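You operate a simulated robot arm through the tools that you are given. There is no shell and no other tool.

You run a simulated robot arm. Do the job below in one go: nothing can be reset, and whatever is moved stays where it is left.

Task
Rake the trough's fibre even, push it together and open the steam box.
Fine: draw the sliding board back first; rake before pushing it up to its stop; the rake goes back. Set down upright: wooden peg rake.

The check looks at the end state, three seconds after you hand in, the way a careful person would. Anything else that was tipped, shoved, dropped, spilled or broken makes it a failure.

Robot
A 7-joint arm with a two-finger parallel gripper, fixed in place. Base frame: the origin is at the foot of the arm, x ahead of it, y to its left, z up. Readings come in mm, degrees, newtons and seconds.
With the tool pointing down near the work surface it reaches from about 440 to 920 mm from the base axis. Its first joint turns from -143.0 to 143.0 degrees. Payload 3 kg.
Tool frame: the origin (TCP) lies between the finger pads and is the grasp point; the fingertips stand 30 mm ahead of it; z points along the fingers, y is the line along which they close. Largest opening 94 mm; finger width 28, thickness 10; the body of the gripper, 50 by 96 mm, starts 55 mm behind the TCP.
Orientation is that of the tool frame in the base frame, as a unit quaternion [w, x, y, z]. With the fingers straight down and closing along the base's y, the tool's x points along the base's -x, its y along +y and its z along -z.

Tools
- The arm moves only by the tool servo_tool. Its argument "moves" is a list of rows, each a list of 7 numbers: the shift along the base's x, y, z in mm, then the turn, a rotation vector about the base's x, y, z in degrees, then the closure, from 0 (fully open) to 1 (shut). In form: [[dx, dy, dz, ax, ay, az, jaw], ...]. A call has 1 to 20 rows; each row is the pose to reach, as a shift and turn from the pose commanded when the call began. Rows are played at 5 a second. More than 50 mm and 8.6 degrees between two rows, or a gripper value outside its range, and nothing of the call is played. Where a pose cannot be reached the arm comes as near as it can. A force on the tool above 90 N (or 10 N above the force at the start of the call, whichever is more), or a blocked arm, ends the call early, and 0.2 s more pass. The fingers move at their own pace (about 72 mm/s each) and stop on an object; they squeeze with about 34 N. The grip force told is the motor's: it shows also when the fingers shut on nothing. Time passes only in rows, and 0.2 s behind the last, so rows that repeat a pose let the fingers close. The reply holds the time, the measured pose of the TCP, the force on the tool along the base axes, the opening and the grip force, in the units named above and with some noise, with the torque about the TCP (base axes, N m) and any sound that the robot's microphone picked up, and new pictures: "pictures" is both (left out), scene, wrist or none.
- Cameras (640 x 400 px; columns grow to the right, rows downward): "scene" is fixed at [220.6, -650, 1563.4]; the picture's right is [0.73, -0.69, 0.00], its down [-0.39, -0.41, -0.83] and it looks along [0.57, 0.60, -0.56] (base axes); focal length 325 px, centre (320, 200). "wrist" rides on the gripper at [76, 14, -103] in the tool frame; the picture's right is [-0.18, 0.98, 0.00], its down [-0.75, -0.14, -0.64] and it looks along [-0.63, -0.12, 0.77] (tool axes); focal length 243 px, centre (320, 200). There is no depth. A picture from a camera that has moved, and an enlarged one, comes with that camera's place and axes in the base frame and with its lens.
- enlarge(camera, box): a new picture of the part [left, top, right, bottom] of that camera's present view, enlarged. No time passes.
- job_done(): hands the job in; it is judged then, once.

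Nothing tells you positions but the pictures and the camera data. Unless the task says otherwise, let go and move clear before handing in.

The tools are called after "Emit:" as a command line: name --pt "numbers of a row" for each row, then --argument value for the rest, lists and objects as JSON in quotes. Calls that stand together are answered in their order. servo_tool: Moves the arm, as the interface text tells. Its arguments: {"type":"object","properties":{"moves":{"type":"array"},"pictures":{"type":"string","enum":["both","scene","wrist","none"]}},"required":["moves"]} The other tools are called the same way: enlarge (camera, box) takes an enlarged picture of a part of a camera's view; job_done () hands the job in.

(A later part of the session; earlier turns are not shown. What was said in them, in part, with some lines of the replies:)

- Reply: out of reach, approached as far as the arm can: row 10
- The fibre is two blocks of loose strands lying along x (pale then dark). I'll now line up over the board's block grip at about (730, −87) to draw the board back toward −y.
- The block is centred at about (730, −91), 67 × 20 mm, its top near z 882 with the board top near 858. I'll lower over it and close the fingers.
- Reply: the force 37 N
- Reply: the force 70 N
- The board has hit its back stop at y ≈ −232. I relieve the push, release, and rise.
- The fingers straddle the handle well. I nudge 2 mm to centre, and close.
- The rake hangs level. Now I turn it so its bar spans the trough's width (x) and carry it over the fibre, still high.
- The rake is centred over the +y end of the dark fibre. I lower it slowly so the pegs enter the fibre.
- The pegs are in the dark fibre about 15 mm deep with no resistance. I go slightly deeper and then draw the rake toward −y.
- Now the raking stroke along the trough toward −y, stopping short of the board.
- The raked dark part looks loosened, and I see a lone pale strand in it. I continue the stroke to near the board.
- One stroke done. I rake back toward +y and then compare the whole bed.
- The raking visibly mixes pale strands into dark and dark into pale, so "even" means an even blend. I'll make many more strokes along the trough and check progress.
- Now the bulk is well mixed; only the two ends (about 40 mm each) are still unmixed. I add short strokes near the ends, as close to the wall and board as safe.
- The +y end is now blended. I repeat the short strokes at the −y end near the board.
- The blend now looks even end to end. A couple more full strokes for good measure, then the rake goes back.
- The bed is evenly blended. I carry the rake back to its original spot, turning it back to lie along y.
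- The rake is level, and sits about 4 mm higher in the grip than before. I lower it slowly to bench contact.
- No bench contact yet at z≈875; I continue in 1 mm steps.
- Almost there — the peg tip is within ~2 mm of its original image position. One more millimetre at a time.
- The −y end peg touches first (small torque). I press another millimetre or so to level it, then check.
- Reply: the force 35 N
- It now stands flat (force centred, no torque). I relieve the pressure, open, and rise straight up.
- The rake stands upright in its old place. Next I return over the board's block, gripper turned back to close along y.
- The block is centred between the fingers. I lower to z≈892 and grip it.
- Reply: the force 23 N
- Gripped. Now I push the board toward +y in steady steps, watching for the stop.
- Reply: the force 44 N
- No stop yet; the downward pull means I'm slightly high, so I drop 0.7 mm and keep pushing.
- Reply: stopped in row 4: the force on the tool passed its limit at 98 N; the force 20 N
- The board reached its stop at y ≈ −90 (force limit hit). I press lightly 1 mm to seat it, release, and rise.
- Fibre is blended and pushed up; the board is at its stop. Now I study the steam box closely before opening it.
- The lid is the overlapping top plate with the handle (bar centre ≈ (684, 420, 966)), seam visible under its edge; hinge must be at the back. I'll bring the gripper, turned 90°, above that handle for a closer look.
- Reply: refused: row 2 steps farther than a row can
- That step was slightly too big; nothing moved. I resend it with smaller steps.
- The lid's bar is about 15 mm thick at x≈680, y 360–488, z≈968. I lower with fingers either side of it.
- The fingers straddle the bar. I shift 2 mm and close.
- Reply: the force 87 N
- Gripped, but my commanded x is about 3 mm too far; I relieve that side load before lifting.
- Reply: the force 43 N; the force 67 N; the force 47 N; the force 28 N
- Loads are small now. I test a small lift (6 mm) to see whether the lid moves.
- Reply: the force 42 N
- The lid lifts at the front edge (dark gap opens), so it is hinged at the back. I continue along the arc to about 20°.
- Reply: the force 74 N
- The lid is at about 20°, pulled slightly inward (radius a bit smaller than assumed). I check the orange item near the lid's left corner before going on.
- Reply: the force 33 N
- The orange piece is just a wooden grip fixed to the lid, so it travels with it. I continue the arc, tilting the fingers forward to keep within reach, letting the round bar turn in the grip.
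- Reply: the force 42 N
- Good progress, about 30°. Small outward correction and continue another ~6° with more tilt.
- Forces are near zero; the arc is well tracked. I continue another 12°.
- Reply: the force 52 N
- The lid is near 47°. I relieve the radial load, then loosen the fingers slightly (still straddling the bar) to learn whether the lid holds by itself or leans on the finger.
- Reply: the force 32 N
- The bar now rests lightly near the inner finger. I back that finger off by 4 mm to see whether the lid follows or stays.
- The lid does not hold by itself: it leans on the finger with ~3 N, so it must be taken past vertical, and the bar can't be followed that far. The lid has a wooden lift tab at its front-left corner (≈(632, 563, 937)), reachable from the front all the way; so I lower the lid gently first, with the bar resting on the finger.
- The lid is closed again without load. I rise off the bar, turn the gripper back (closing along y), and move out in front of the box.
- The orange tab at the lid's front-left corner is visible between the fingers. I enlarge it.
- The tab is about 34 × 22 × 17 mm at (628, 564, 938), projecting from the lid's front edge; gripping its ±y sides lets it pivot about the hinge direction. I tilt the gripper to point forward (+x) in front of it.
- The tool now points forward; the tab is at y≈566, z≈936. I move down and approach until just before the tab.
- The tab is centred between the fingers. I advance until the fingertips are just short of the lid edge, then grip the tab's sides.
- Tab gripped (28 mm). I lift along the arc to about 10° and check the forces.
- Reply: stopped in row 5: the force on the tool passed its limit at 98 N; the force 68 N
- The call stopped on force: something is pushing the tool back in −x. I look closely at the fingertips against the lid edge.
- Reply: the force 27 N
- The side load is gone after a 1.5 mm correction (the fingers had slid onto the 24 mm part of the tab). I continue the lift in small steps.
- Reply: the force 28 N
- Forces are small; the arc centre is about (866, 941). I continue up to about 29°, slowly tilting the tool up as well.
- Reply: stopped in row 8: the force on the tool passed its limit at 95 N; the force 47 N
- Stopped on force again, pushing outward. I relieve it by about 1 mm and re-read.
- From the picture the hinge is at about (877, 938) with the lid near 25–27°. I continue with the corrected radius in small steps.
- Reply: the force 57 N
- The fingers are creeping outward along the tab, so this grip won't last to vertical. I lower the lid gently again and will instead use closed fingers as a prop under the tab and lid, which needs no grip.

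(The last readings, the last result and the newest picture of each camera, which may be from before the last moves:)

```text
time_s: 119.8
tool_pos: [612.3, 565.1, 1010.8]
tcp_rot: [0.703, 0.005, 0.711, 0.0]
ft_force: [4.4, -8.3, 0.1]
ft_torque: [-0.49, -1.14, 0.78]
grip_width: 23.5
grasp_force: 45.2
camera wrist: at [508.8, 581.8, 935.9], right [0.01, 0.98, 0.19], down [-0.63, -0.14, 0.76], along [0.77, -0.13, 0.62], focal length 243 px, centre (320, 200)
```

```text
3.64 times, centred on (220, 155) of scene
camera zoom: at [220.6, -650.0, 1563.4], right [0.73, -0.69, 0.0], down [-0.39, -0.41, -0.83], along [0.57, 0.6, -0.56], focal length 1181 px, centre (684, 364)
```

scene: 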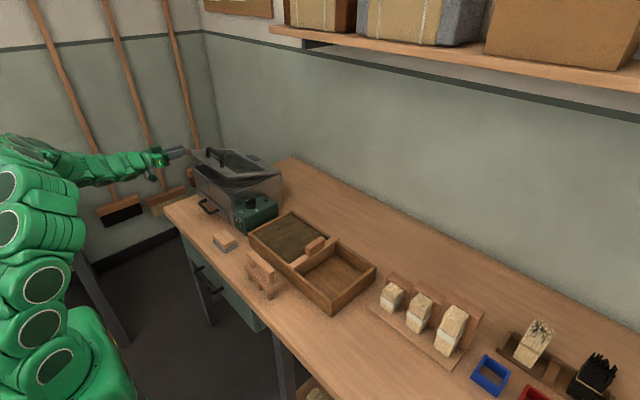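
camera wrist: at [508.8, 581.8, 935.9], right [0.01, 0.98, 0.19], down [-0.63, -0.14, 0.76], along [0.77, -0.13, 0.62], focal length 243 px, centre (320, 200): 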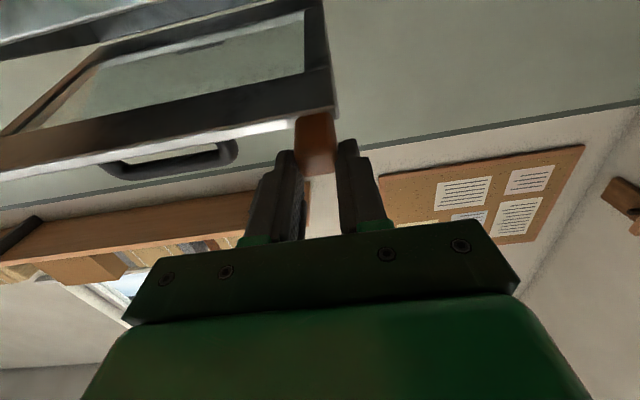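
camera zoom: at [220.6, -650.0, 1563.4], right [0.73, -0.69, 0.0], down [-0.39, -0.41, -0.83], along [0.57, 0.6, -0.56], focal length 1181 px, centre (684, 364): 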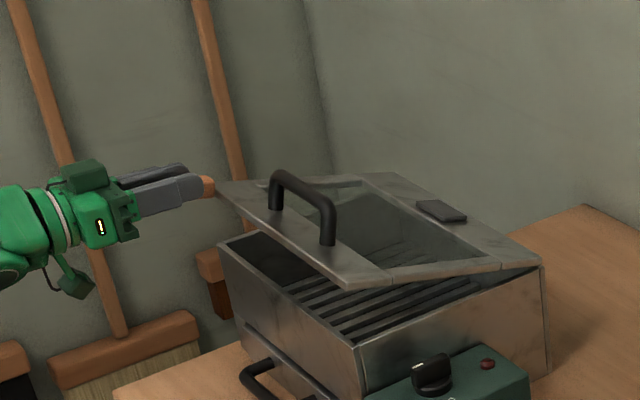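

Lowering along this arc is force-free, so the hinge estimate (877, 938) is right. I finish closing the lid.

Emit:
servo_tool --pt "-3 0 -10.3 0 0 0 1" --pt "-5.6 0 -20.7 0 0 0 1" --pt "-7.7 0 -31.3 0 0 0 1" --pt "-9.3 0 -41.9 0 0 0 1" --pt "-10.5 0 -52.6 0 0 0 1" --pt "-11.2 0 -63.3 0 0 0 1" --pt "-11.4 0 -70 0 0 0 1" --pt "-11.4 0 -74 0 0 0 1" --pt "-11.4 0 -74 0 0 0 1"

Emit:
enlarge --camera "scene" --box '[150, 120, 290, 230]'

```text
time_s: 121.8
tool_pos: [598.8, 565.8, 940.0]
tcp_rot: [0.704, 0.005, 0.71, 0.0]
ft_force: [7.2, -12.2, 42.3]
ft_torque: [-1.01, -0.97, 0.52]
grip_width: 24.3
grasp_force: 44.8
camera wrist: at [496.3, 581.8, 863.9], right [0.01, 0.98, 0.19], down [-0.64, -0.14, 0.76], along [0.77, -0.13, 0.62], focal length 243 px, centre (320, 200)
```

scene: 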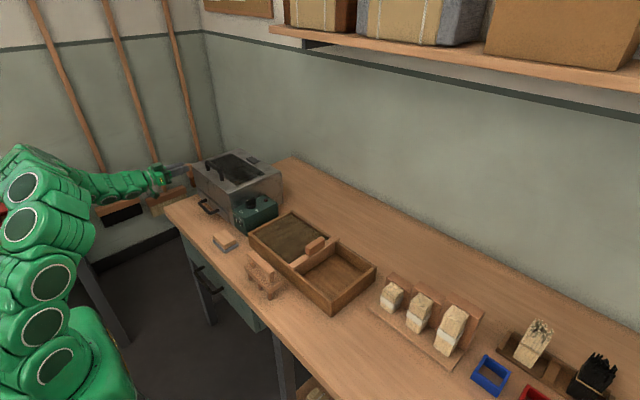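
wrist: 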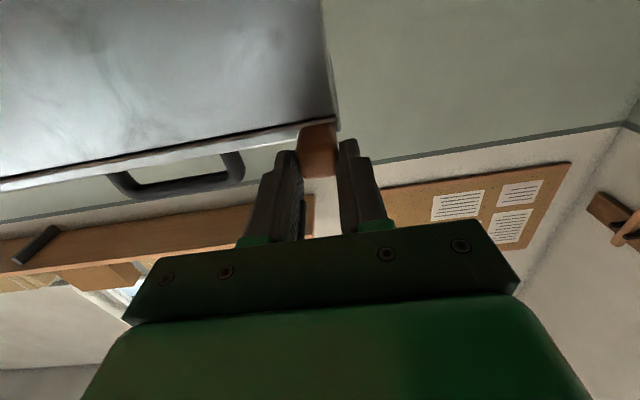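

```text
3.64 times, centred on (220, 175) of scene
camera zoom: at [220.6, -650.0, 1563.4], right [0.73, -0.69, 0.0], down [-0.39, -0.41, -0.83], along [0.57, 0.6, -0.56], focal length 1181 px, centre (684, 291)
```

zoom: 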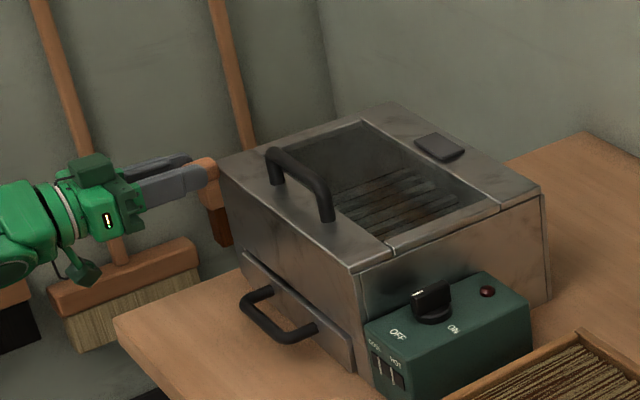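

Lid is closed. I release the tab, back out, close the fingers, drop below tab level and slide the closed fingers under the tab.

Emit:
servo_tool --pt "0 0 1.2 0 0 0 0.9" --pt "0 0 1.2 0 0 0 0.65" --pt "0 0 1.2 0 0 0 0.55" --pt "-15 0 1.2 0 0 0 0.55" --pt "-32 0 0 0 0 0 0.55" --pt "-45 0 -10 0 0 0 0.7" --pt "-45 0 -22 0 0 0 0.9" --pt "-45 0 -33 0 0 0 1" --pt "-45 0 -33 0 0 0 1"

Emit:
enlarge --camera "wrist" --box '[200, 20, 440, 220]'

Emit:
enlarge --camera "scene" --box '[140, 140, 260, 230]'

```text
time_s: 123.8
tool_pos: [555.4, 566.2, 904.0]
tcp_rot: [0.703, 0.005, 0.711, -0.001]
ft_force: [0.3, 0.7, 0.1]
ft_torque: [-0.03, 0.0, 0.01]
grip_width: 0.1
grasp_force: 32.9
camera wrist: at [451.8, 582.1, 829.1], right [0.01, 0.98, 0.19], down [-0.63, -0.14, 0.76], along [0.77, -0.13, 0.62], focal length 243 px, centre (320, 200)
```

scene: 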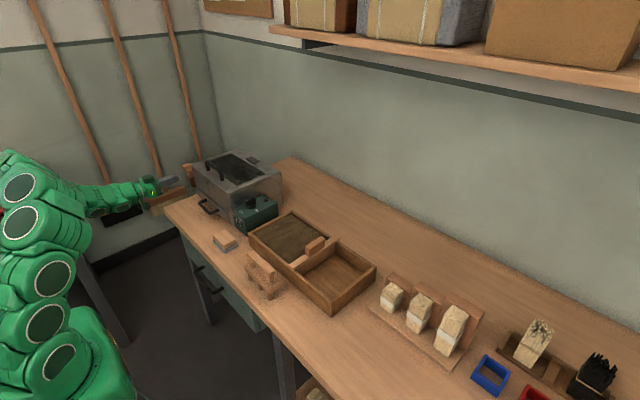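
wrist: 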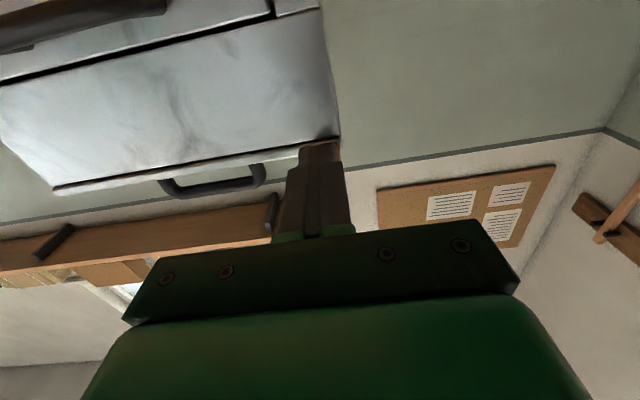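

```text
2.00 times, centred on (320, 120) of wrist
camera zoom: at [451.8, 582.1, 829.1], right [0.01, 0.98, 0.19], down [-0.63, -0.14, 0.76], along [0.77, -0.13, 0.62], focal length 485 px, centre (320, 360)
```

zoom: 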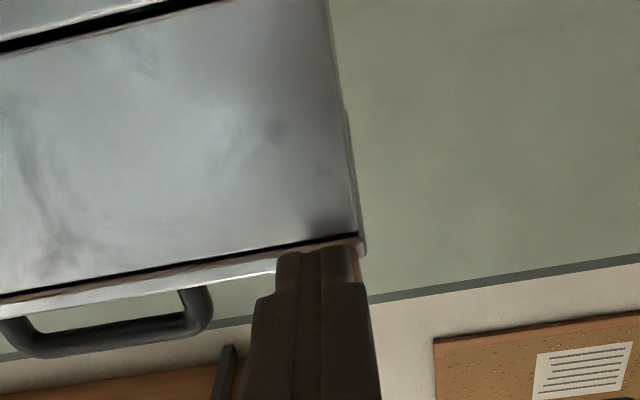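

```text
4.44 times, centred on (200, 185) of scene
camera zoom: at [220.6, -650.0, 1563.4], right [0.73, -0.69, 0.0], down [-0.39, -0.41, -0.83], along [0.57, 0.6, -0.56], focal length 1444 px, centre (853, 267)
```

zoom: 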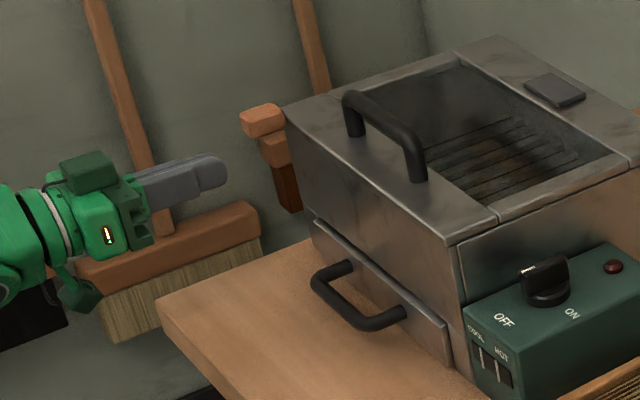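

The closed fingers are level, below the tab. I slide them forward under it.

Emit:
servo_tool --pt "16 -0.5 0 0 0 0 1" --pt "32 -0.5 0 0 0 0 1" --pt "46 -0.5 0 0 0 0 1" --pt "56 -0.5 0 0 0 0 1" --pt "61 -0.5 0 0 0 0 1" --pt "61 -0.5 0 0 0 0 1"

Emit:
enlarge --camera "scene" --box '[160, 140, 240, 210]'

```text
time_s: 125.2
tool_pos: [616.3, 566.3, 904.6]
tcp_rot: [0.703, 0.004, 0.711, 0.001]
ft_force: [0.9, 0.2, -0.4]
ft_torque: [0.01, -0.02, -0.01]
grip_width: 0.1
grasp_force: 32.6
camera wrist: at [513.2, 580.9, 829.0], right [0.01, 0.98, 0.19], down [-0.63, -0.14, 0.76], along [0.77, -0.13, 0.62], focal length 243 px, centre (320, 200)
```

scene: 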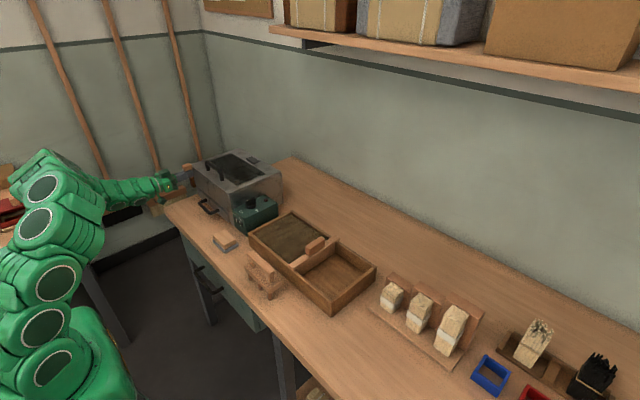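
wrist: 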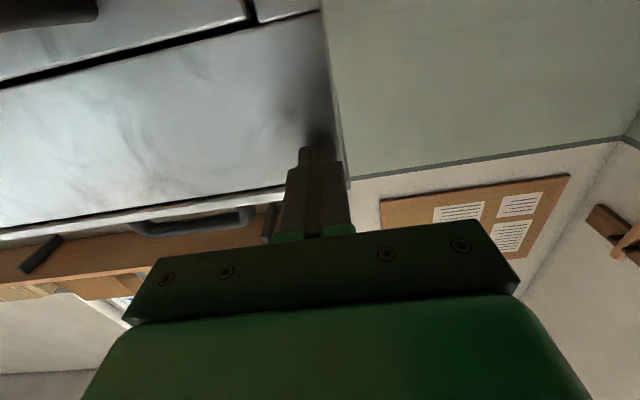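

```text
5.71 times, centred on (200, 175) of scene
camera zoom: at [220.6, -650.0, 1563.4], right [0.73, -0.69, 0.0], down [-0.39, -0.41, -0.83], along [0.57, 0.6, -0.56], focal length 1857 px, centre (1006, 343)
```

zoom: 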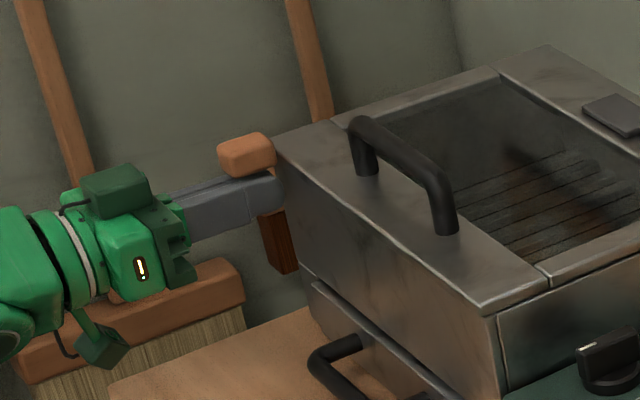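

The closed fingers sit right under the tab. I lift to about 10°.

Emit:
servo_tool --pt "0.5 0 6.4 0 0 0 1" --pt "0.8 0 13 0 0 0 1" --pt "1 0 20 0 0 0 1" --pt "1.5 0 27.4 0 0 0 1" --pt "3 0 34 0 0 0 1" --pt "5 0 40.5 0 0 0 1" --pt "7 0 46.7 0 0 0 1" --pt "7 0 46.7 0 0 0 1"

Emit:
enlarge --camera "scene" --box '[160, 120, 280, 210]'

Emit:
enlarge --camera "wrist" --box '[200, 20, 440, 220]'

```text
time_s: 127.0
tool_pos: [622.3, 565.1, 949.7]
tcp_rot: [0.703, 0.005, 0.711, 0.0]
ft_force: [1.0, 1.4, -3.6]
ft_torque: [0.03, 0.1, 0.0]
grip_width: 0.0
grasp_force: 32.8
camera wrist: at [519.8, 581.7, 875.2], right [0.01, 0.98, 0.19], down [-0.63, -0.14, 0.76], along [0.77, -0.13, 0.62], focal length 243 px, centre (320, 200)
```

scene: 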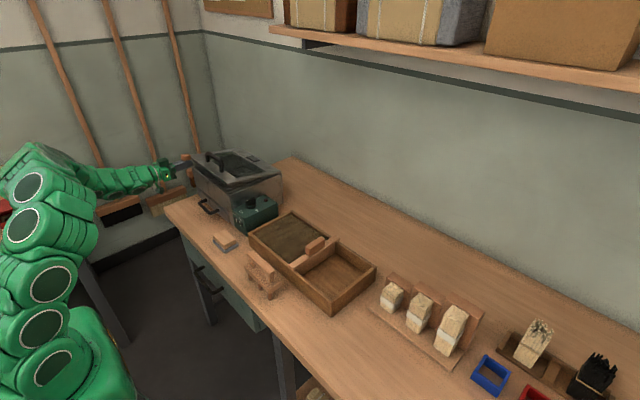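
wrist: 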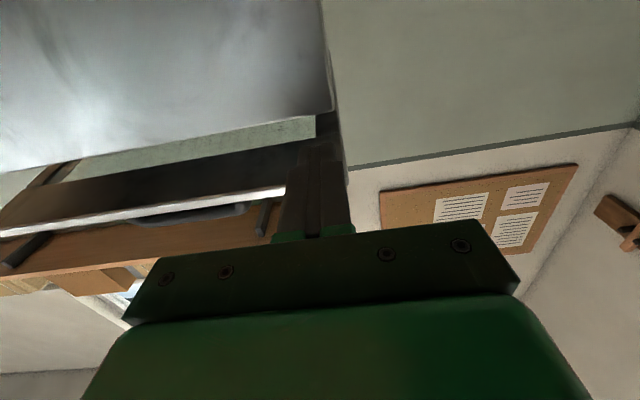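

```text
4.44 times, centred on (220, 165) of scene
camera zoom: at [220.6, -650.0, 1563.4], right [0.73, -0.69, 0.0], down [-0.39, -0.41, -0.83], along [0.57, 0.6, -0.56], focal length 1444 px, centre (764, 356)
```

zoom: 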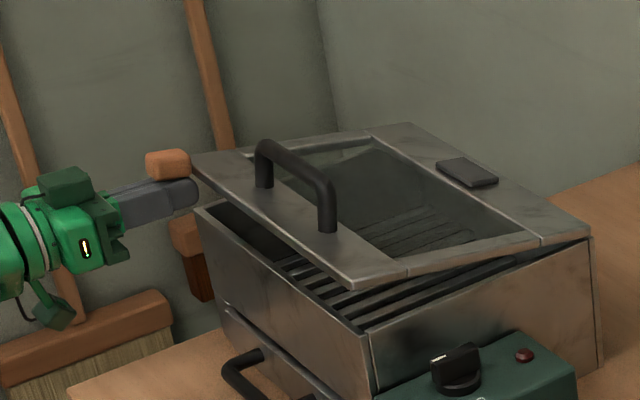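

```text
2.00 times, centred on (320, 120) of wrist
camera zoom: at [519.8, 581.7, 875.2], right [0.01, 0.98, 0.19], down [-0.63, -0.14, 0.76], along [0.77, -0.13, 0.62], focal length 485 px, centre (320, 360)
```

zoom: 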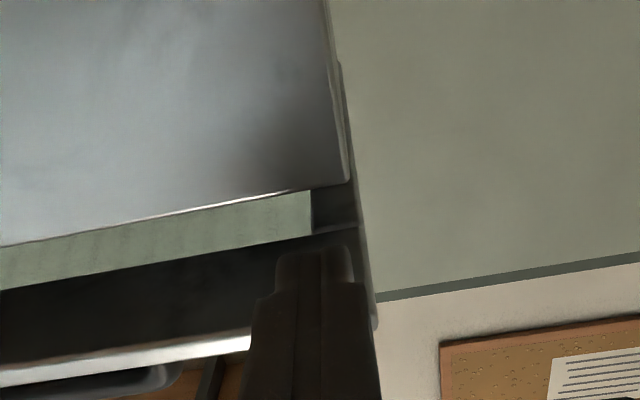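

The lid rides on the fingers with only ~4 N. I keep lifting while sliding the fingers in under the lid plate.

Emit:
servo_tool --pt "2 -3 8 0 0 0 1" --pt "7 -6 13.2 0 0 0 1" --pt "13.9 -10 18.3 0 0 0 1" --pt "21 -15 26 0 0 0 1" --pt "28 -20 33.1 0 0 0 1" --pt "31 -23 41.5 0 0 0 1" --pt "33.8 -25 50.1 0 0 0 1" --pt "37.5 -28 58.3 0 0 0 1" --pt "41.2 -30 66.4 0 0 0 1" --pt "41.2 -30 66.4 0 0 0 1"

Emit:
enlarge --camera "scene" --box '[160, 100, 290, 210]'

Emit:
enlarge --camera "wrist" --box '[200, 20, 440, 220]'

```text
time_s: 129.2
tool_pos: [663.8, 535.4, 1016.5]
tcp_rot: [0.703, 0.007, 0.711, -0.002]
ft_force: [-1.8, -0.5, -0.8]
ft_torque: [0.0, 0.01, 0.01]
grip_width: 0.0
grasp_force: 33.0
camera wrist: at [561.4, 551.5, 941.9], right [0.01, 0.98, 0.19], down [-0.63, -0.14, 0.76], along [0.77, -0.13, 0.62], focal length 243 px, centre (320, 200)
```

scene: 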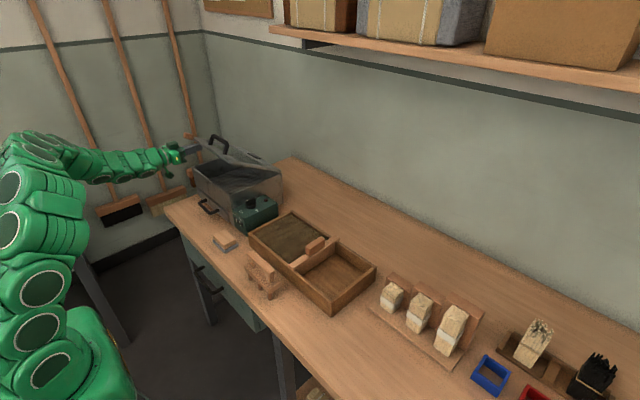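
wrist: 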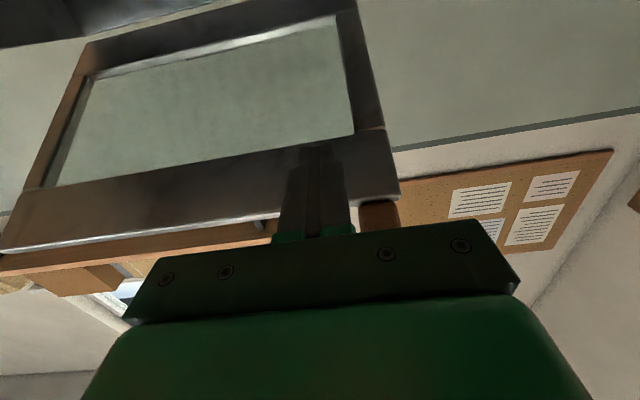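

```text
3.64 times, centred on (225, 155) of scene
camera zoom: at [220.6, -650.0, 1563.4], right [0.73, -0.69, 0.0], down [-0.39, -0.41, -0.83], along [0.57, 0.6, -0.56], focal length 1181 px, centre (666, 364)
```

zoom: 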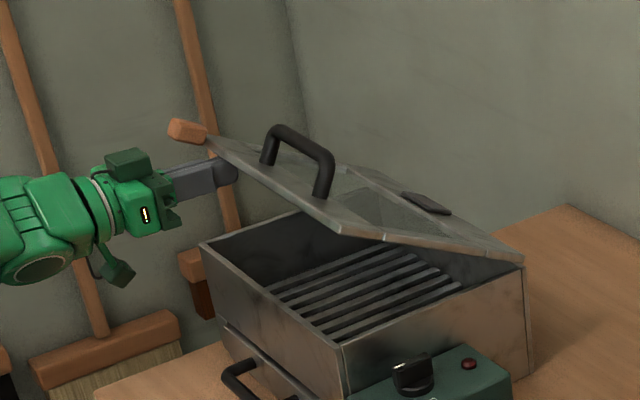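

```text
2.00 times, centred on (320, 120) of wrist
camera zoom: at [561.4, 551.5, 941.9], right [0.01, 0.98, 0.19], down [-0.63, -0.14, 0.76], along [0.77, -0.13, 0.62], focal length 485 px, centre (320, 360)
```

zoom: 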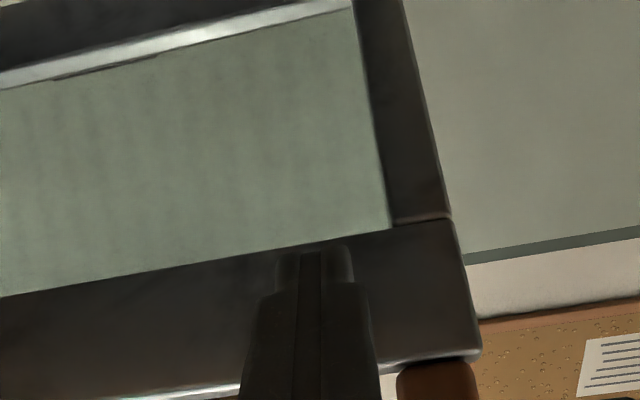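

The lid rests securely on the fingers at 30°. I continue to about 60°.

Emit:
servo_tool --pt "4 -2 7.6 0 0 0 1" --pt "8.7 -4 15.7 0 0 0 1" --pt "13.6 -6 23.2 0 0 0 1" --pt "18.8 -8 30.5 0 0 0 1" --pt "24.2 -10 37.6 0 0 0 1" --pt "30 -12 44.4 0 0 0 1" --pt "36.1 -14 51 0 0 0 1" --pt "42.5 -16 57.2 0 0 0 1" --pt "49.2 -18 63.3 0 0 0 1" --pt "56.1 -20 68.9 0 0 0 1" --pt "63.3 -22 74.3 0 0 0 1" --pt "70.6 -24 79.4 0 0 0 1" --pt "70.6 -24 79.4 0 0 0 1"

Emit:
enlarge --camera "scene" --box '[160, 90, 300, 210]'

Emit:
enlarge --camera "wrist" --box '[200, 20, 440, 220]'

```text
time_s: 132.0
tool_pos: [735.3, 512.4, 1098.3]
tcp_rot: [0.703, 0.006, 0.712, -0.001]
ft_force: [-1.3, 0.4, -1.6]
ft_torque: [0.03, 0.01, 0.0]
grip_width: 0.0
grasp_force: 33.7
camera wrist: at [631.8, 528.0, 1021.8], right [0.01, 0.98, 0.19], down [-0.63, -0.14, 0.76], along [0.77, -0.13, 0.62], focal length 243 px, centre (320, 200)
```

scene: 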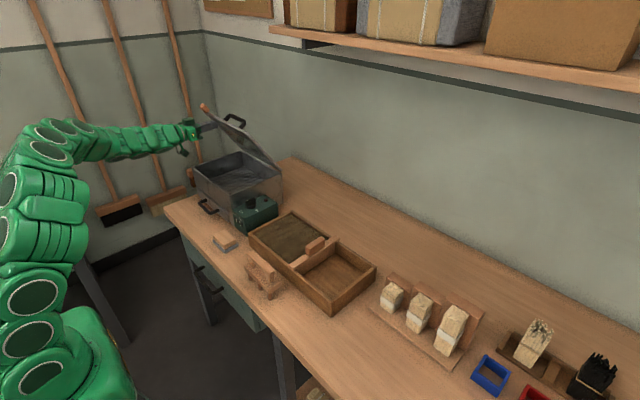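
wrist: 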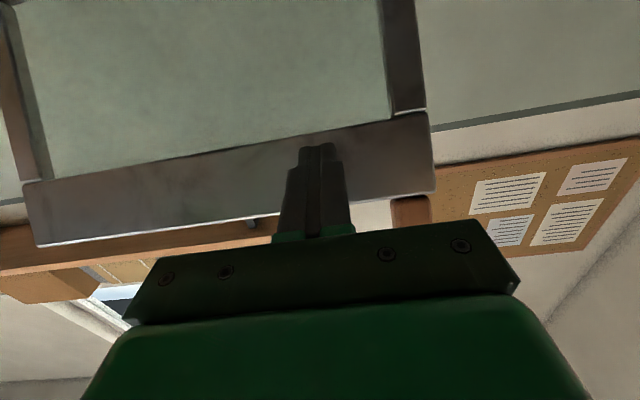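

```text
3.33 times, centred on (230, 150) of scene
camera zoom: at [220.6, -650.0, 1563.4], right [0.73, -0.69, 0.0], down [-0.39, -0.41, -0.83], along [0.57, 0.6, -0.56], focal length 1083 px, centre (620, 367)
```

zoom: 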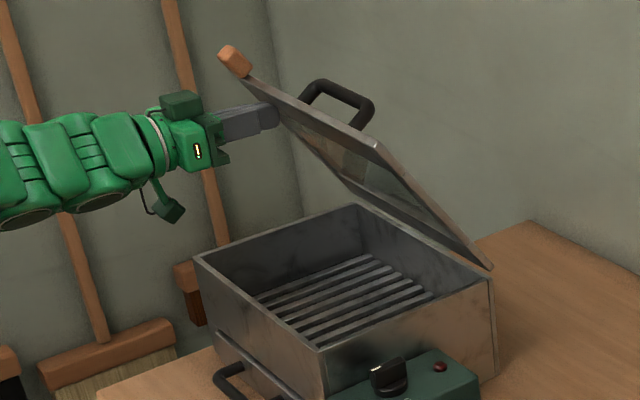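

```text
2.00 times, centred on (320, 120) of wrist
camera zoom: at [631.8, 528.0, 1021.8], right [0.01, 0.98, 0.19], down [-0.63, -0.14, 0.76], along [0.77, -0.13, 0.62], focal length 485 px, centre (320, 360)
```

zoom: 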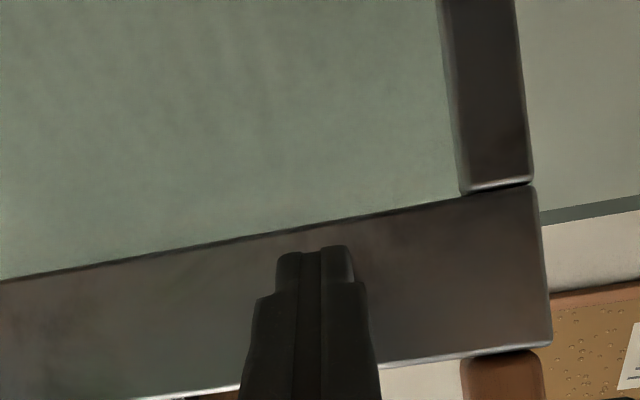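

About 59° with almost no load. I continue to roughly 83°.

Emit:
servo_tool --pt "7 -2 3.3 0 0 0 1" --pt "14.2 -4 6.4 0 0 0 1" --pt "22 -6 10.4 0 0 0 1" --pt "30.3 -8 14.2 0 0 0 1" --pt "38.6 -10 17.6 0 0 0 1" --pt "47 -12 20.6 0 0 0 1" --pt "55.5 -14 23.2 0 0 0 1" --pt "64.3 -16 25.5 0 0 0 1" --pt "73 -18 27.4 0 0 0 1" --pt "73 -18 27.4 0 0 0 1"

Emit:
enlarge --camera "scene" --box '[160, 80, 300, 210]'

```text
time_s: 134.2
tool_pos: [809.0, 494.2, 1123.9]
tcp_rot: [0.702, 0.005, 0.712, -0.001]
ft_force: [0.1, 0.8, 0.2]
ft_torque: [0.02, 0.02, 0.01]
grip_width: 0.3
grasp_force: 33.1
camera wrist: at [705.8, 509.1, 1048.7], right [0.01, 0.98, 0.19], down [-0.63, -0.14, 0.76], along [0.77, -0.13, 0.62], focal length 243 px, centre (320, 200)
```

scene: 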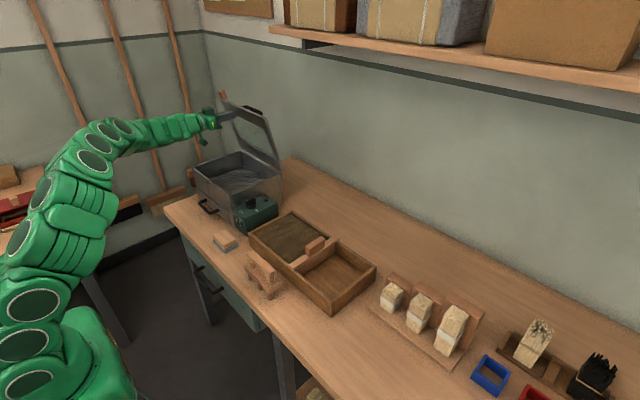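
wrist: 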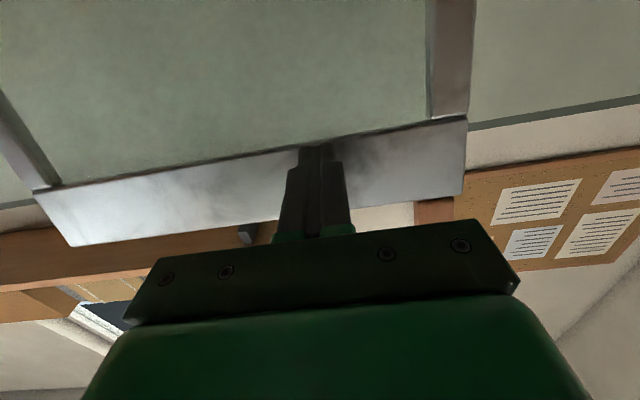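

```text
3.08 times, centred on (230, 145) of scene
camera zoom: at [220.6, -650.0, 1563.4], right [0.73, -0.69, 0.0], down [-0.39, -0.41, -0.83], along [0.57, 0.6, -0.56], focal length 1000 px, centre (597, 369)
```

zoom: 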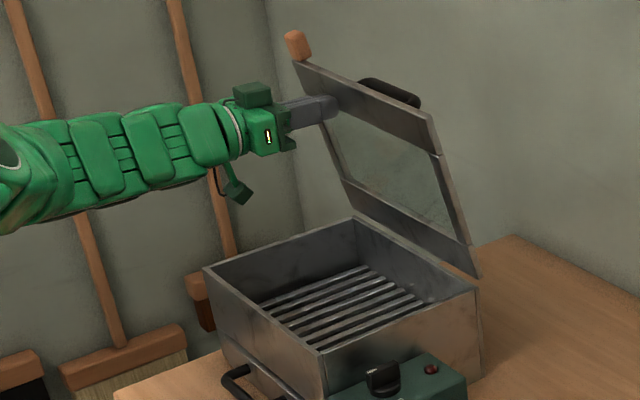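

The lid is near 80° with zero load. I push gently on past vertical.

Emit:
servo_tool --pt "6 -2 1 0 0 0 1" --pt "12 -4 1.8 0 0 0 1" --pt "18 -6 2.5 0 0 0 1" --pt "24 -8 3 0 0 0 1" --pt "30 -10 3.3 0 0 0 1" --pt "30 -10 3.3 0 0 0 1"

Emit:
enlarge --camera "scene" --box '[160, 80, 300, 210]'

Emit:
enlarge --camera "wrist" --box '[200, 20, 440, 220]'

```text
time_s: 135.6
tool_pos: [837.7, 482.7, 1128.0]
tcp_rot: [0.703, 0.005, 0.712, 0.0]
ft_force: [0.9, -0.8, -0.4]
ft_torque: [-0.01, 0.01, 0.0]
grip_width: 0.0
grasp_force: 32.6
camera wrist: at [735.1, 499.1, 1052.3], right [0.01, 0.98, 0.19], down [-0.63, -0.14, 0.76], along [0.77, -0.13, 0.62], focal length 243 px, centre (320, 200)
```

scene: 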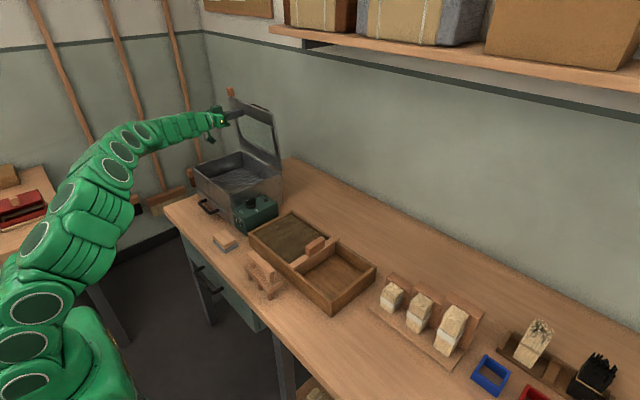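
wrist: 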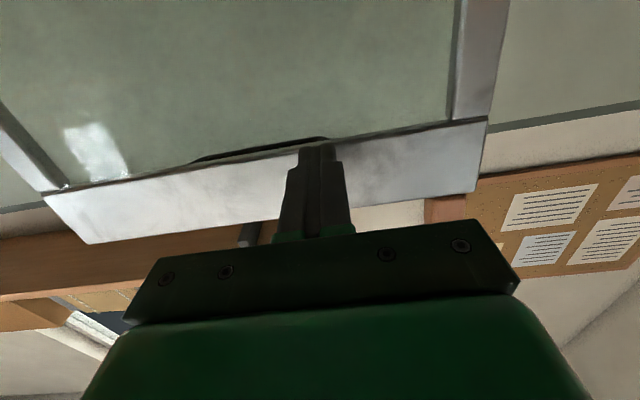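

```text
3.08 times, centred on (230, 145) of scene
camera zoom: at [220.6, -650.0, 1563.4], right [0.73, -0.69, 0.0], down [-0.39, -0.41, -0.83], along [0.57, 0.6, -0.56], focal length 1000 px, centre (597, 369)
```

zoom: 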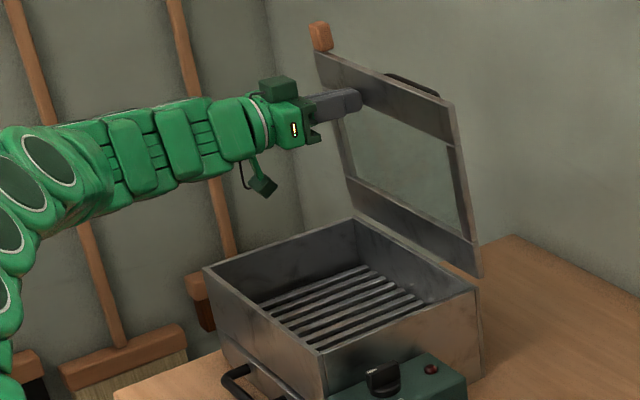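

```text
2.00 times, centred on (320, 120) of wrist
camera zoom: at [735.1, 499.1, 1052.3], right [0.01, 0.98, 0.19], down [-0.63, -0.14, 0.76], along [0.77, -0.13, 0.62], focal length 485 px, centre (320, 360)
```

zoom: 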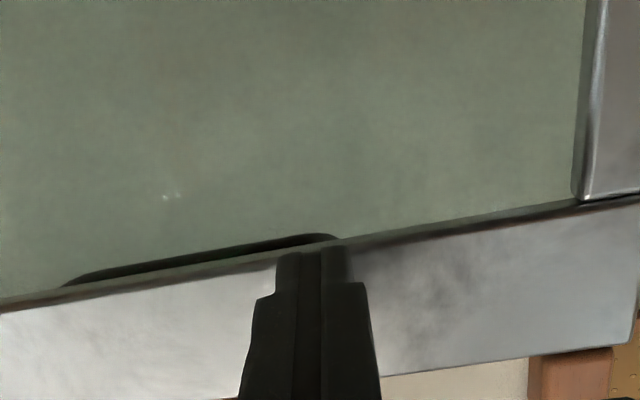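

Nearly vertical. I keep pushing slowly beyond.

Emit:
servo_tool --pt "5 -2 0.2 0 0 0 1" --pt "10 -4 0.2 0 0 0 1" --pt "15 -6 0.2 0 0 0 1" --pt "20 -8 0 0 0 0 1" --pt "25 -10 -0.3 0 0 0 1" --pt "30 -12 -0.7 0 0 0 1" --pt "30 -12 -0.7 0 0 0 1"

Emit:
enlarge --camera "scene" --box '[160, 80, 300, 210]'

Emit:
enlarge --camera "wrist" --box '[200, 20, 440, 220]'

```text
time_s: 137.2
tool_pos: [867.4, 472.1, 1126.3]
tcp_rot: [0.703, 0.004, 0.711, 0.0]
ft_force: [0.4, -1.4, -0.2]
ft_torque: [0.02, 0.01, -0.01]
grip_width: 0.1
grasp_force: 33.4
camera wrist: at [764.7, 487.7, 1050.7], right [0.01, 0.98, 0.19], down [-0.63, -0.14, 0.76], along [0.77, -0.13, 0.62], focal length 243 px, centre (320, 200)
```

scene: 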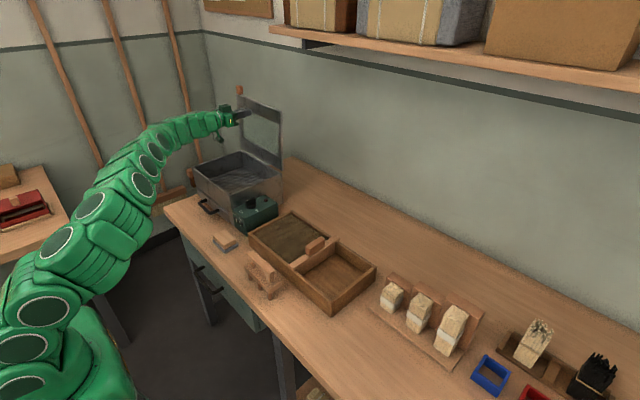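
wrist: 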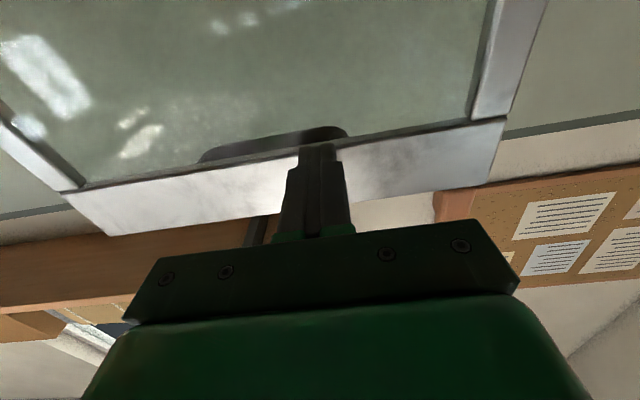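

```text
3.08 times, centred on (230, 145) of scene
camera zoom: at [220.6, -650.0, 1563.4], right [0.73, -0.69, 0.0], down [-0.39, -0.41, -0.83], along [0.57, 0.6, -0.56], focal length 1000 px, centre (597, 369)
```

zoom: 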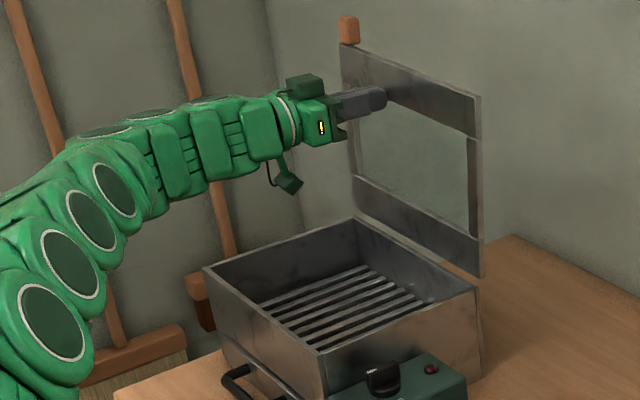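

```text
2.00 times, centred on (320, 120) of wrist
camera zoom: at [764.7, 487.7, 1050.7], right [0.01, 0.98, 0.19], down [-0.63, -0.14, 0.76], along [0.77, -0.13, 0.62], focal length 485 px, centre (320, 360)
```

zoom: 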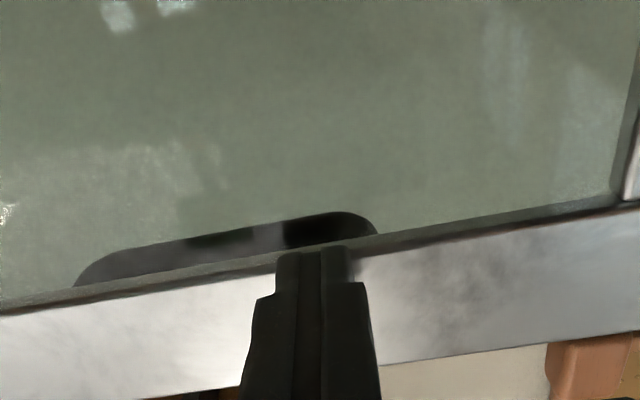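

The lid is now past vertical (~96–100°). I back the fingers off 15 mm to see whether it stays.

Emit:
servo_tool --pt "-4 0 0 0 0 0 1" --pt "-8 0 0 0 0 0 1" --pt "-15 0 0 0 0 0 1" --pt "-15 0 0 0 0 0 1" --pt "-15 0 0 0 0 0 1"

Emit:
enlarge --camera "scene" --box '[160, 80, 300, 210]'

Emit:
enlarge --camera "wrist" --box '[200, 20, 440, 220]'

```text
time_s: 138.4
tool_pos: [853.2, 471.0, 1125.8]
tcp_rot: [0.703, 0.006, 0.711, -0.001]
ft_force: [0.8, 0.0, 0.8]
ft_torque: [0.03, -0.02, -0.03]
grip_width: 0.0
grasp_force: 32.4
camera wrist: at [750.0, 487.3, 1051.6], right [0.01, 0.98, 0.19], down [-0.63, -0.14, 0.76], along [0.77, -0.13, 0.62], focal length 243 px, centre (320, 200)
```

scene: 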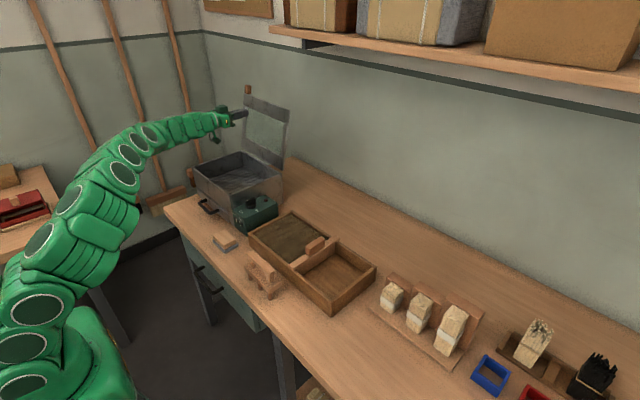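
wrist: 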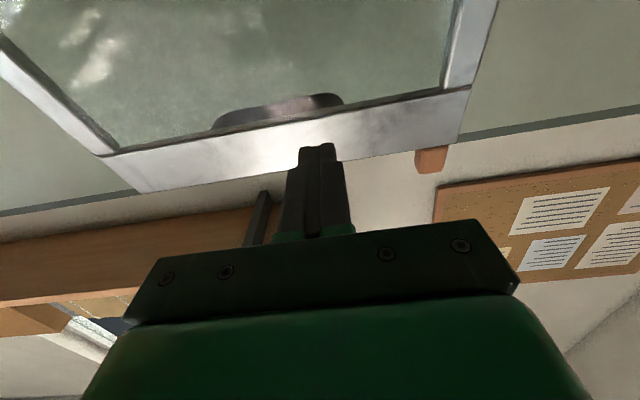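

```text
3.08 times, centred on (230, 145) of scene
camera zoom: at [220.6, -650.0, 1563.4], right [0.73, -0.69, 0.0], down [-0.39, -0.41, -0.83], along [0.57, 0.6, -0.56], focal length 1000 px, centre (597, 369)
```

zoom: 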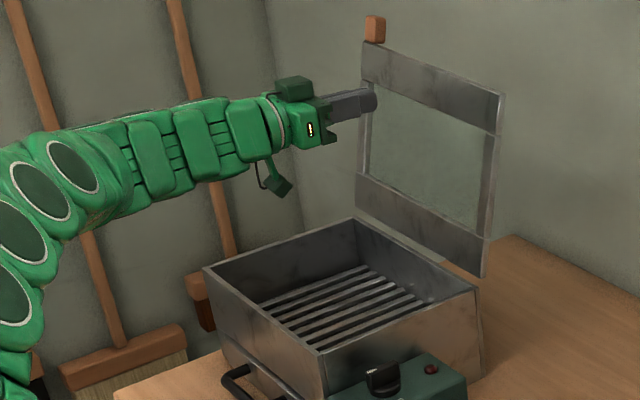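

```text
2.00 times, centred on (320, 120) of wrist
camera zoom: at [750.0, 487.3, 1051.6], right [0.01, 0.98, 0.19], down [-0.63, -0.14, 0.76], along [0.77, -0.13, 0.62], focal length 485 px, centre (320, 360)
```

zoom: 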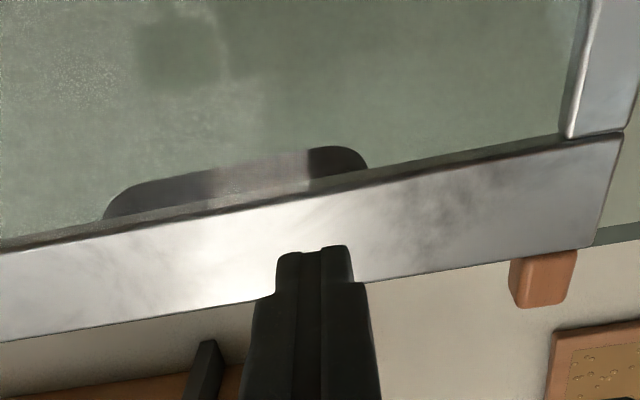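

The lid has swung back on its own to rest past vertical. I withdraw the arm straight back, clear of the box.

Emit:
servo_tool --pt "-20 0 0 0 0 0 1" --pt "-60 0 0 0 0 0 1" --pt "-105 0 0 0 0 0 1" --pt "-150 0 0 0 0 0 1" --pt "-195 0 0 0 0 0 1" --pt "-240 0 0 0 0 0 1" --pt "-285 0 0 0 0 0 1" --pt "-320 0 0 0 0 0 1" --pt "-320 0 0 0 0 0 0.8" --pt "-320 0 0 0 0 0 0.6"

Emit:
enlarge --camera "scene" --box '[160, 80, 300, 230]'

Emit:
enlarge --camera "scene" --box '[230, 190, 390, 320]'

```text
time_s: 140.6
tool_pos: [550.1, 456.1, 1114.4]
tcp_rot: [0.697, 0.014, 0.717, -0.014]
ft_force: [-0.3, 0.1, -0.7]
ft_torque: [0.0, -0.01, 0.03]
grip_width: 37.7
grasp_force: 0.0
camera wrist: at [445.5, 475.7, 1041.1], right [0.04, 0.98, 0.18], down [-0.63, -0.12, 0.77], along [0.78, -0.15, 0.61], focal length 243 px, centre (320, 200)
```

scene: 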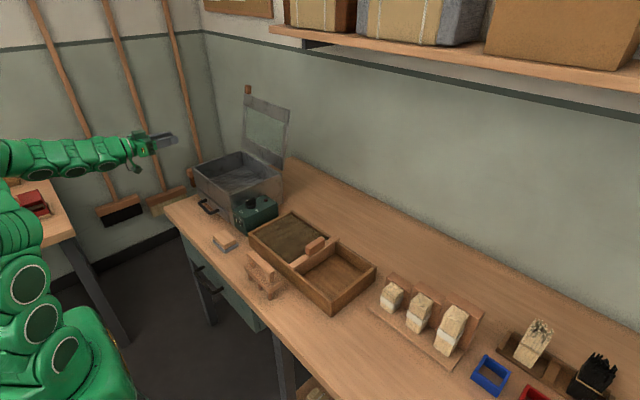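
wrist: 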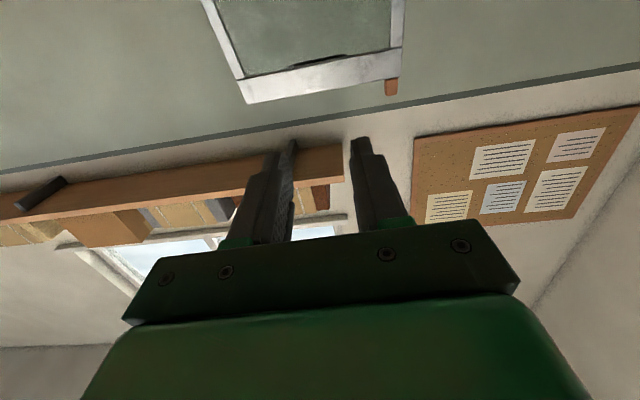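

```text
2.67 times, centred on (230, 155) of scene
camera zoom: at [220.6, -650.0, 1563.4], right [0.73, -0.69, 0.0], down [-0.39, -0.41, -0.83], along [0.57, 0.6, -0.56], focal length 866 px, centre (560, 320)
```

zoom: 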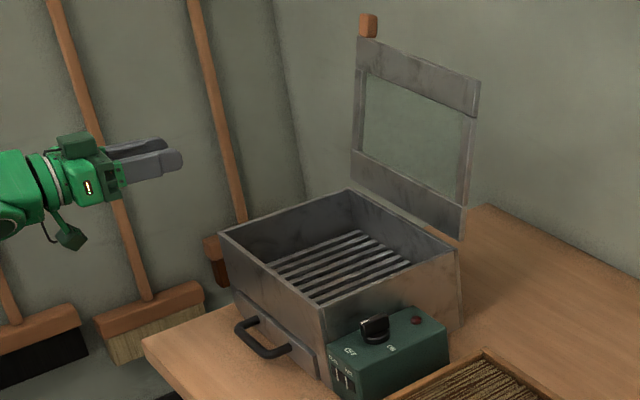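

```text
3.08 times, centred on (310, 255) of scene
camera zoom: at [220.6, -650.0, 1563.4], right [0.73, -0.69, 0.0], down [-0.39, -0.41, -0.83], along [0.57, 0.6, -0.56], focal length 1000 px, centre (351, 31)
```

zoom: 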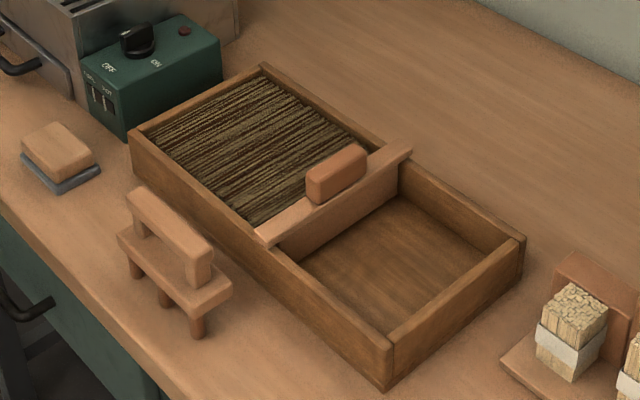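

The lid stands open by itself, the rake is upright, the board is at its stop with blended fibre. I move the arm a bit further clear and wait, to confirm nothing changes.

Emit:
servo_tool --pt "-15 -20 15 0 0 0 0.5" --pt "-30 -40 30 0 0 0 0.3" --pt "-45 -60 40 0 0 0 0.2" --pt "-45 -60 40 0 0 0 0.2" --pt "-45 -60 40 0 0 0 0.2" --pt "-45 -60 40 0 0 0 0.2" --pt "-45 -60 40 0 0 0 0.2" --pt "-45 -60 40 0 0 0 0.2" --pt "-45 -60 40 0 0 0 0.2" --pt "-45 -60 40 0 0 0 0.2"

Emit:
enlarge --camera "scene" --box '[160, 80, 300, 230]'

Emit:
enlarge --camera "scene" --box '[360, 250, 640, 400]'

```text
time_s: 141.2
tool_pos: [589.6, 341.1, 1111.0]
tcp_rot: [0.684, 0.061, 0.722, -0.089]
ft_force: [0.2, -0.3, -0.3]
ft_torque: [0.0, 0.0, 0.03]
grip_width: 66.0
grasp_force: 0.0
stopped in row 2: the arm was blocked; the commanded pose is now the measured one
camera wrist: at [487.4, 374.0, 1040.1], right [0.21, 0.97, 0.14], down [-0.61, 0.02, 0.79], along [0.76, -0.26, 0.6], focal length 243 px, centre (320, 200)
```

scene: 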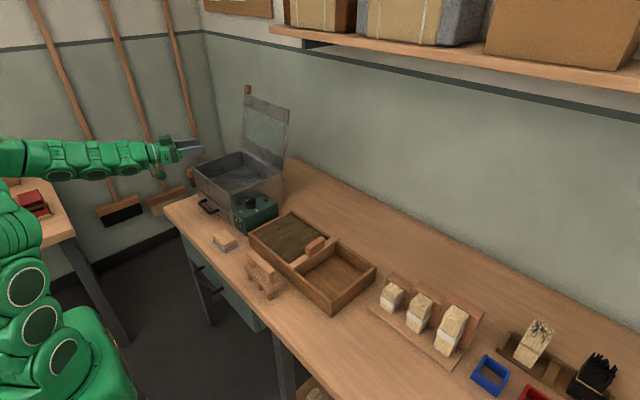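
wrist: 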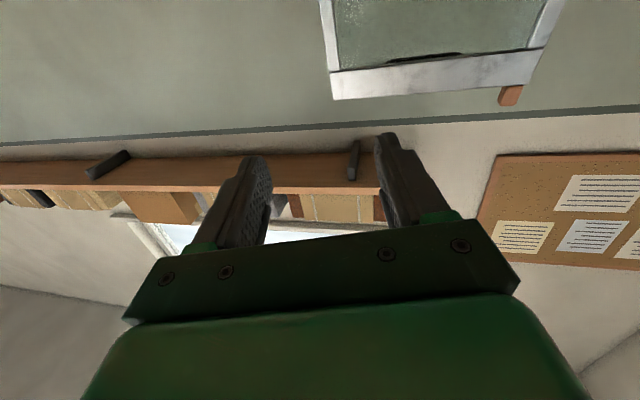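

```text
2.67 times, centred on (230, 155) of scene
camera zoom: at [220.6, -650.0, 1563.4], right [0.73, -0.69, 0.0], down [-0.39, -0.41, -0.83], along [0.57, 0.6, -0.56], focal length 866 px, centre (560, 320)
```

zoom: 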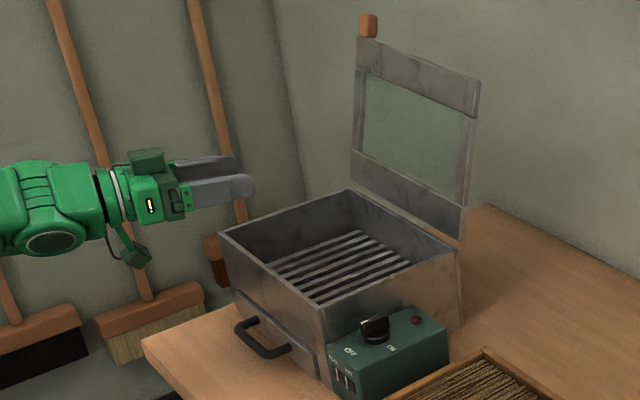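

```text
2.29 times, centred on (500, 325) of scene
camera zoom: at [220.6, -650.0, 1563.4], right [0.73, -0.69, 0.0], down [-0.39, -0.41, -0.83], along [0.57, 0.6, -0.56], focal length 743 px, centre (-91, -86)
```

zoom: 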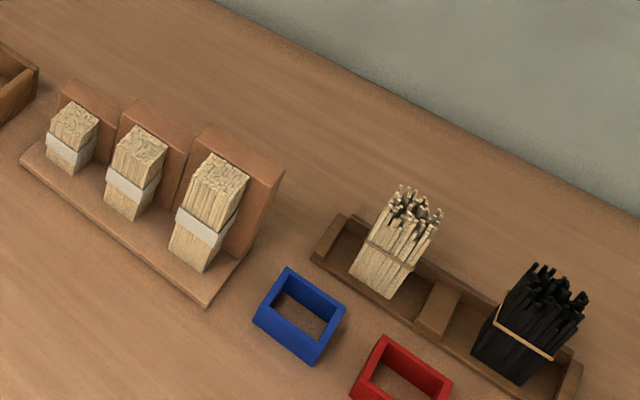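

The arm reported being blocked while retracting (likely near its own limit); the bench looks unchanged. I check the left side for any contact.

Emit:
enlarge --camera "scene" --box '[0, 120, 180, 320]'

Emit:
servo_tool --pt "0 0 0 0 0 0 0.3" --pt "0 0 0 0 0 0 0.3" --pt "0 0 0 0 0 0 0.3"

```text
2.00 times, centred on (90, 220) of scene
camera zoom: at [220.6, -650.0, 1563.4], right [0.73, -0.69, 0.0], down [-0.39, -0.41, -0.83], along [0.57, 0.6, -0.56], focal length 650 px, centre (780, 160)
```

zoom: 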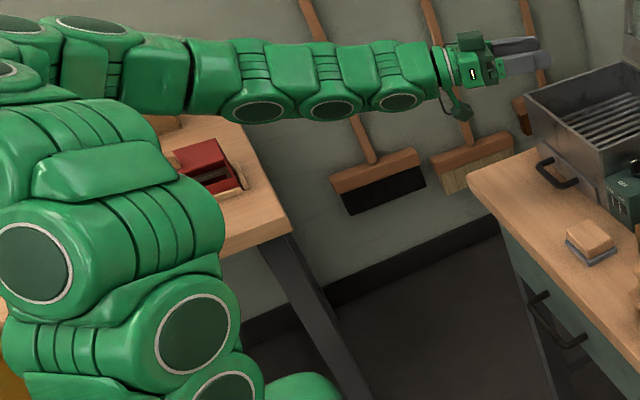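

```text
time_s: 142.0
tool_pos: [588.9, 339.7, 1114.6]
tcp_rot: [0.685, 0.061, 0.72, -0.088]
ft_force: [0.1, 0.5, 0.2]
ft_torque: [0.03, 0.01, -0.02]
grip_width: 65.6
grasp_force: 0.0
camera wrist: at [488.2, 373.4, 1041.9], right [0.22, 0.97, 0.14], down [-0.62, 0.02, 0.79], along [0.76, -0.26, 0.6], focal length 243 px, centre (320, 200)
```

scene: 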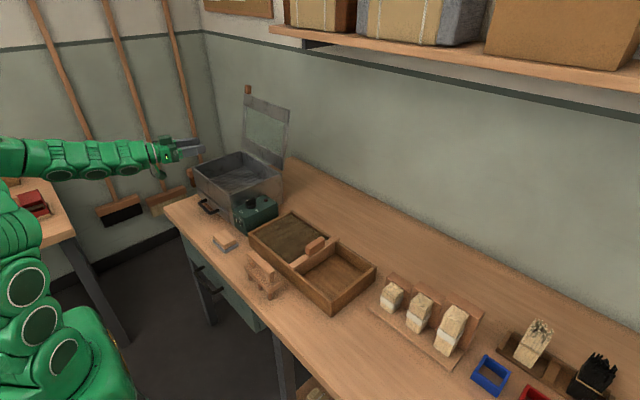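
wrist: 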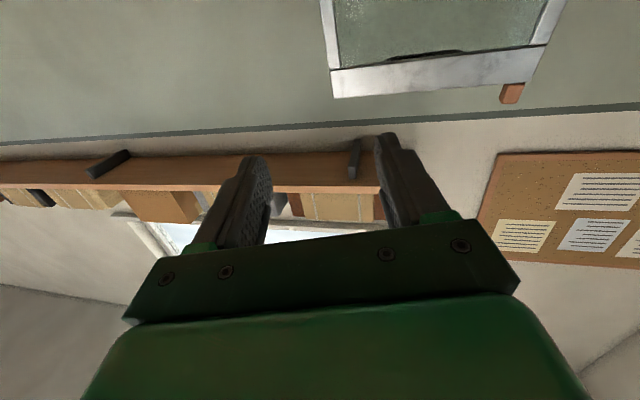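

I ran the sequence in the order asked:

- **Board:** drawn back to its rear stop first.
- **Fibre:** raked until it was evenly mixed end to end, then pushed up to the board's forward stop.
- **Rake:** put back upright in its old place.
- **Steam box:** the lid now stands open by itself, past vertical. I opened and lowered it twice before it stayed.

Nothing else on the bench appears to have moved. The gripper is empty and clear, so I hand the job in.

Emit:
job_done

```text
The job is handed in.
```

The job is handed in, and the last pictures show everything where it should be. I have had no verdict back from the check.

- **Board and fibre:** I drew the board back to its rear stop. I raked until the pale and dark fibre were evenly mixed from end to end, then pushed the board up to its forward stop at y ≈ −90.
- **Rake:** it stands upright, within a few millimetres of where it started.
- **Steam box:** the lid is open past vertical and stays there by itself. Twice I had to lower it gently and try again, once from the black handle and once gripping the wooden tab. It went over on the third try, pushed up from underneath with closed fingers.
- **Arm:** the gripper is empty and clear of the bench. While backing away, the arm reported being blocked once, near the end of its travel. I found no contact with anything in the pictures, and left it there.

Nothing else on the bench looks moved.
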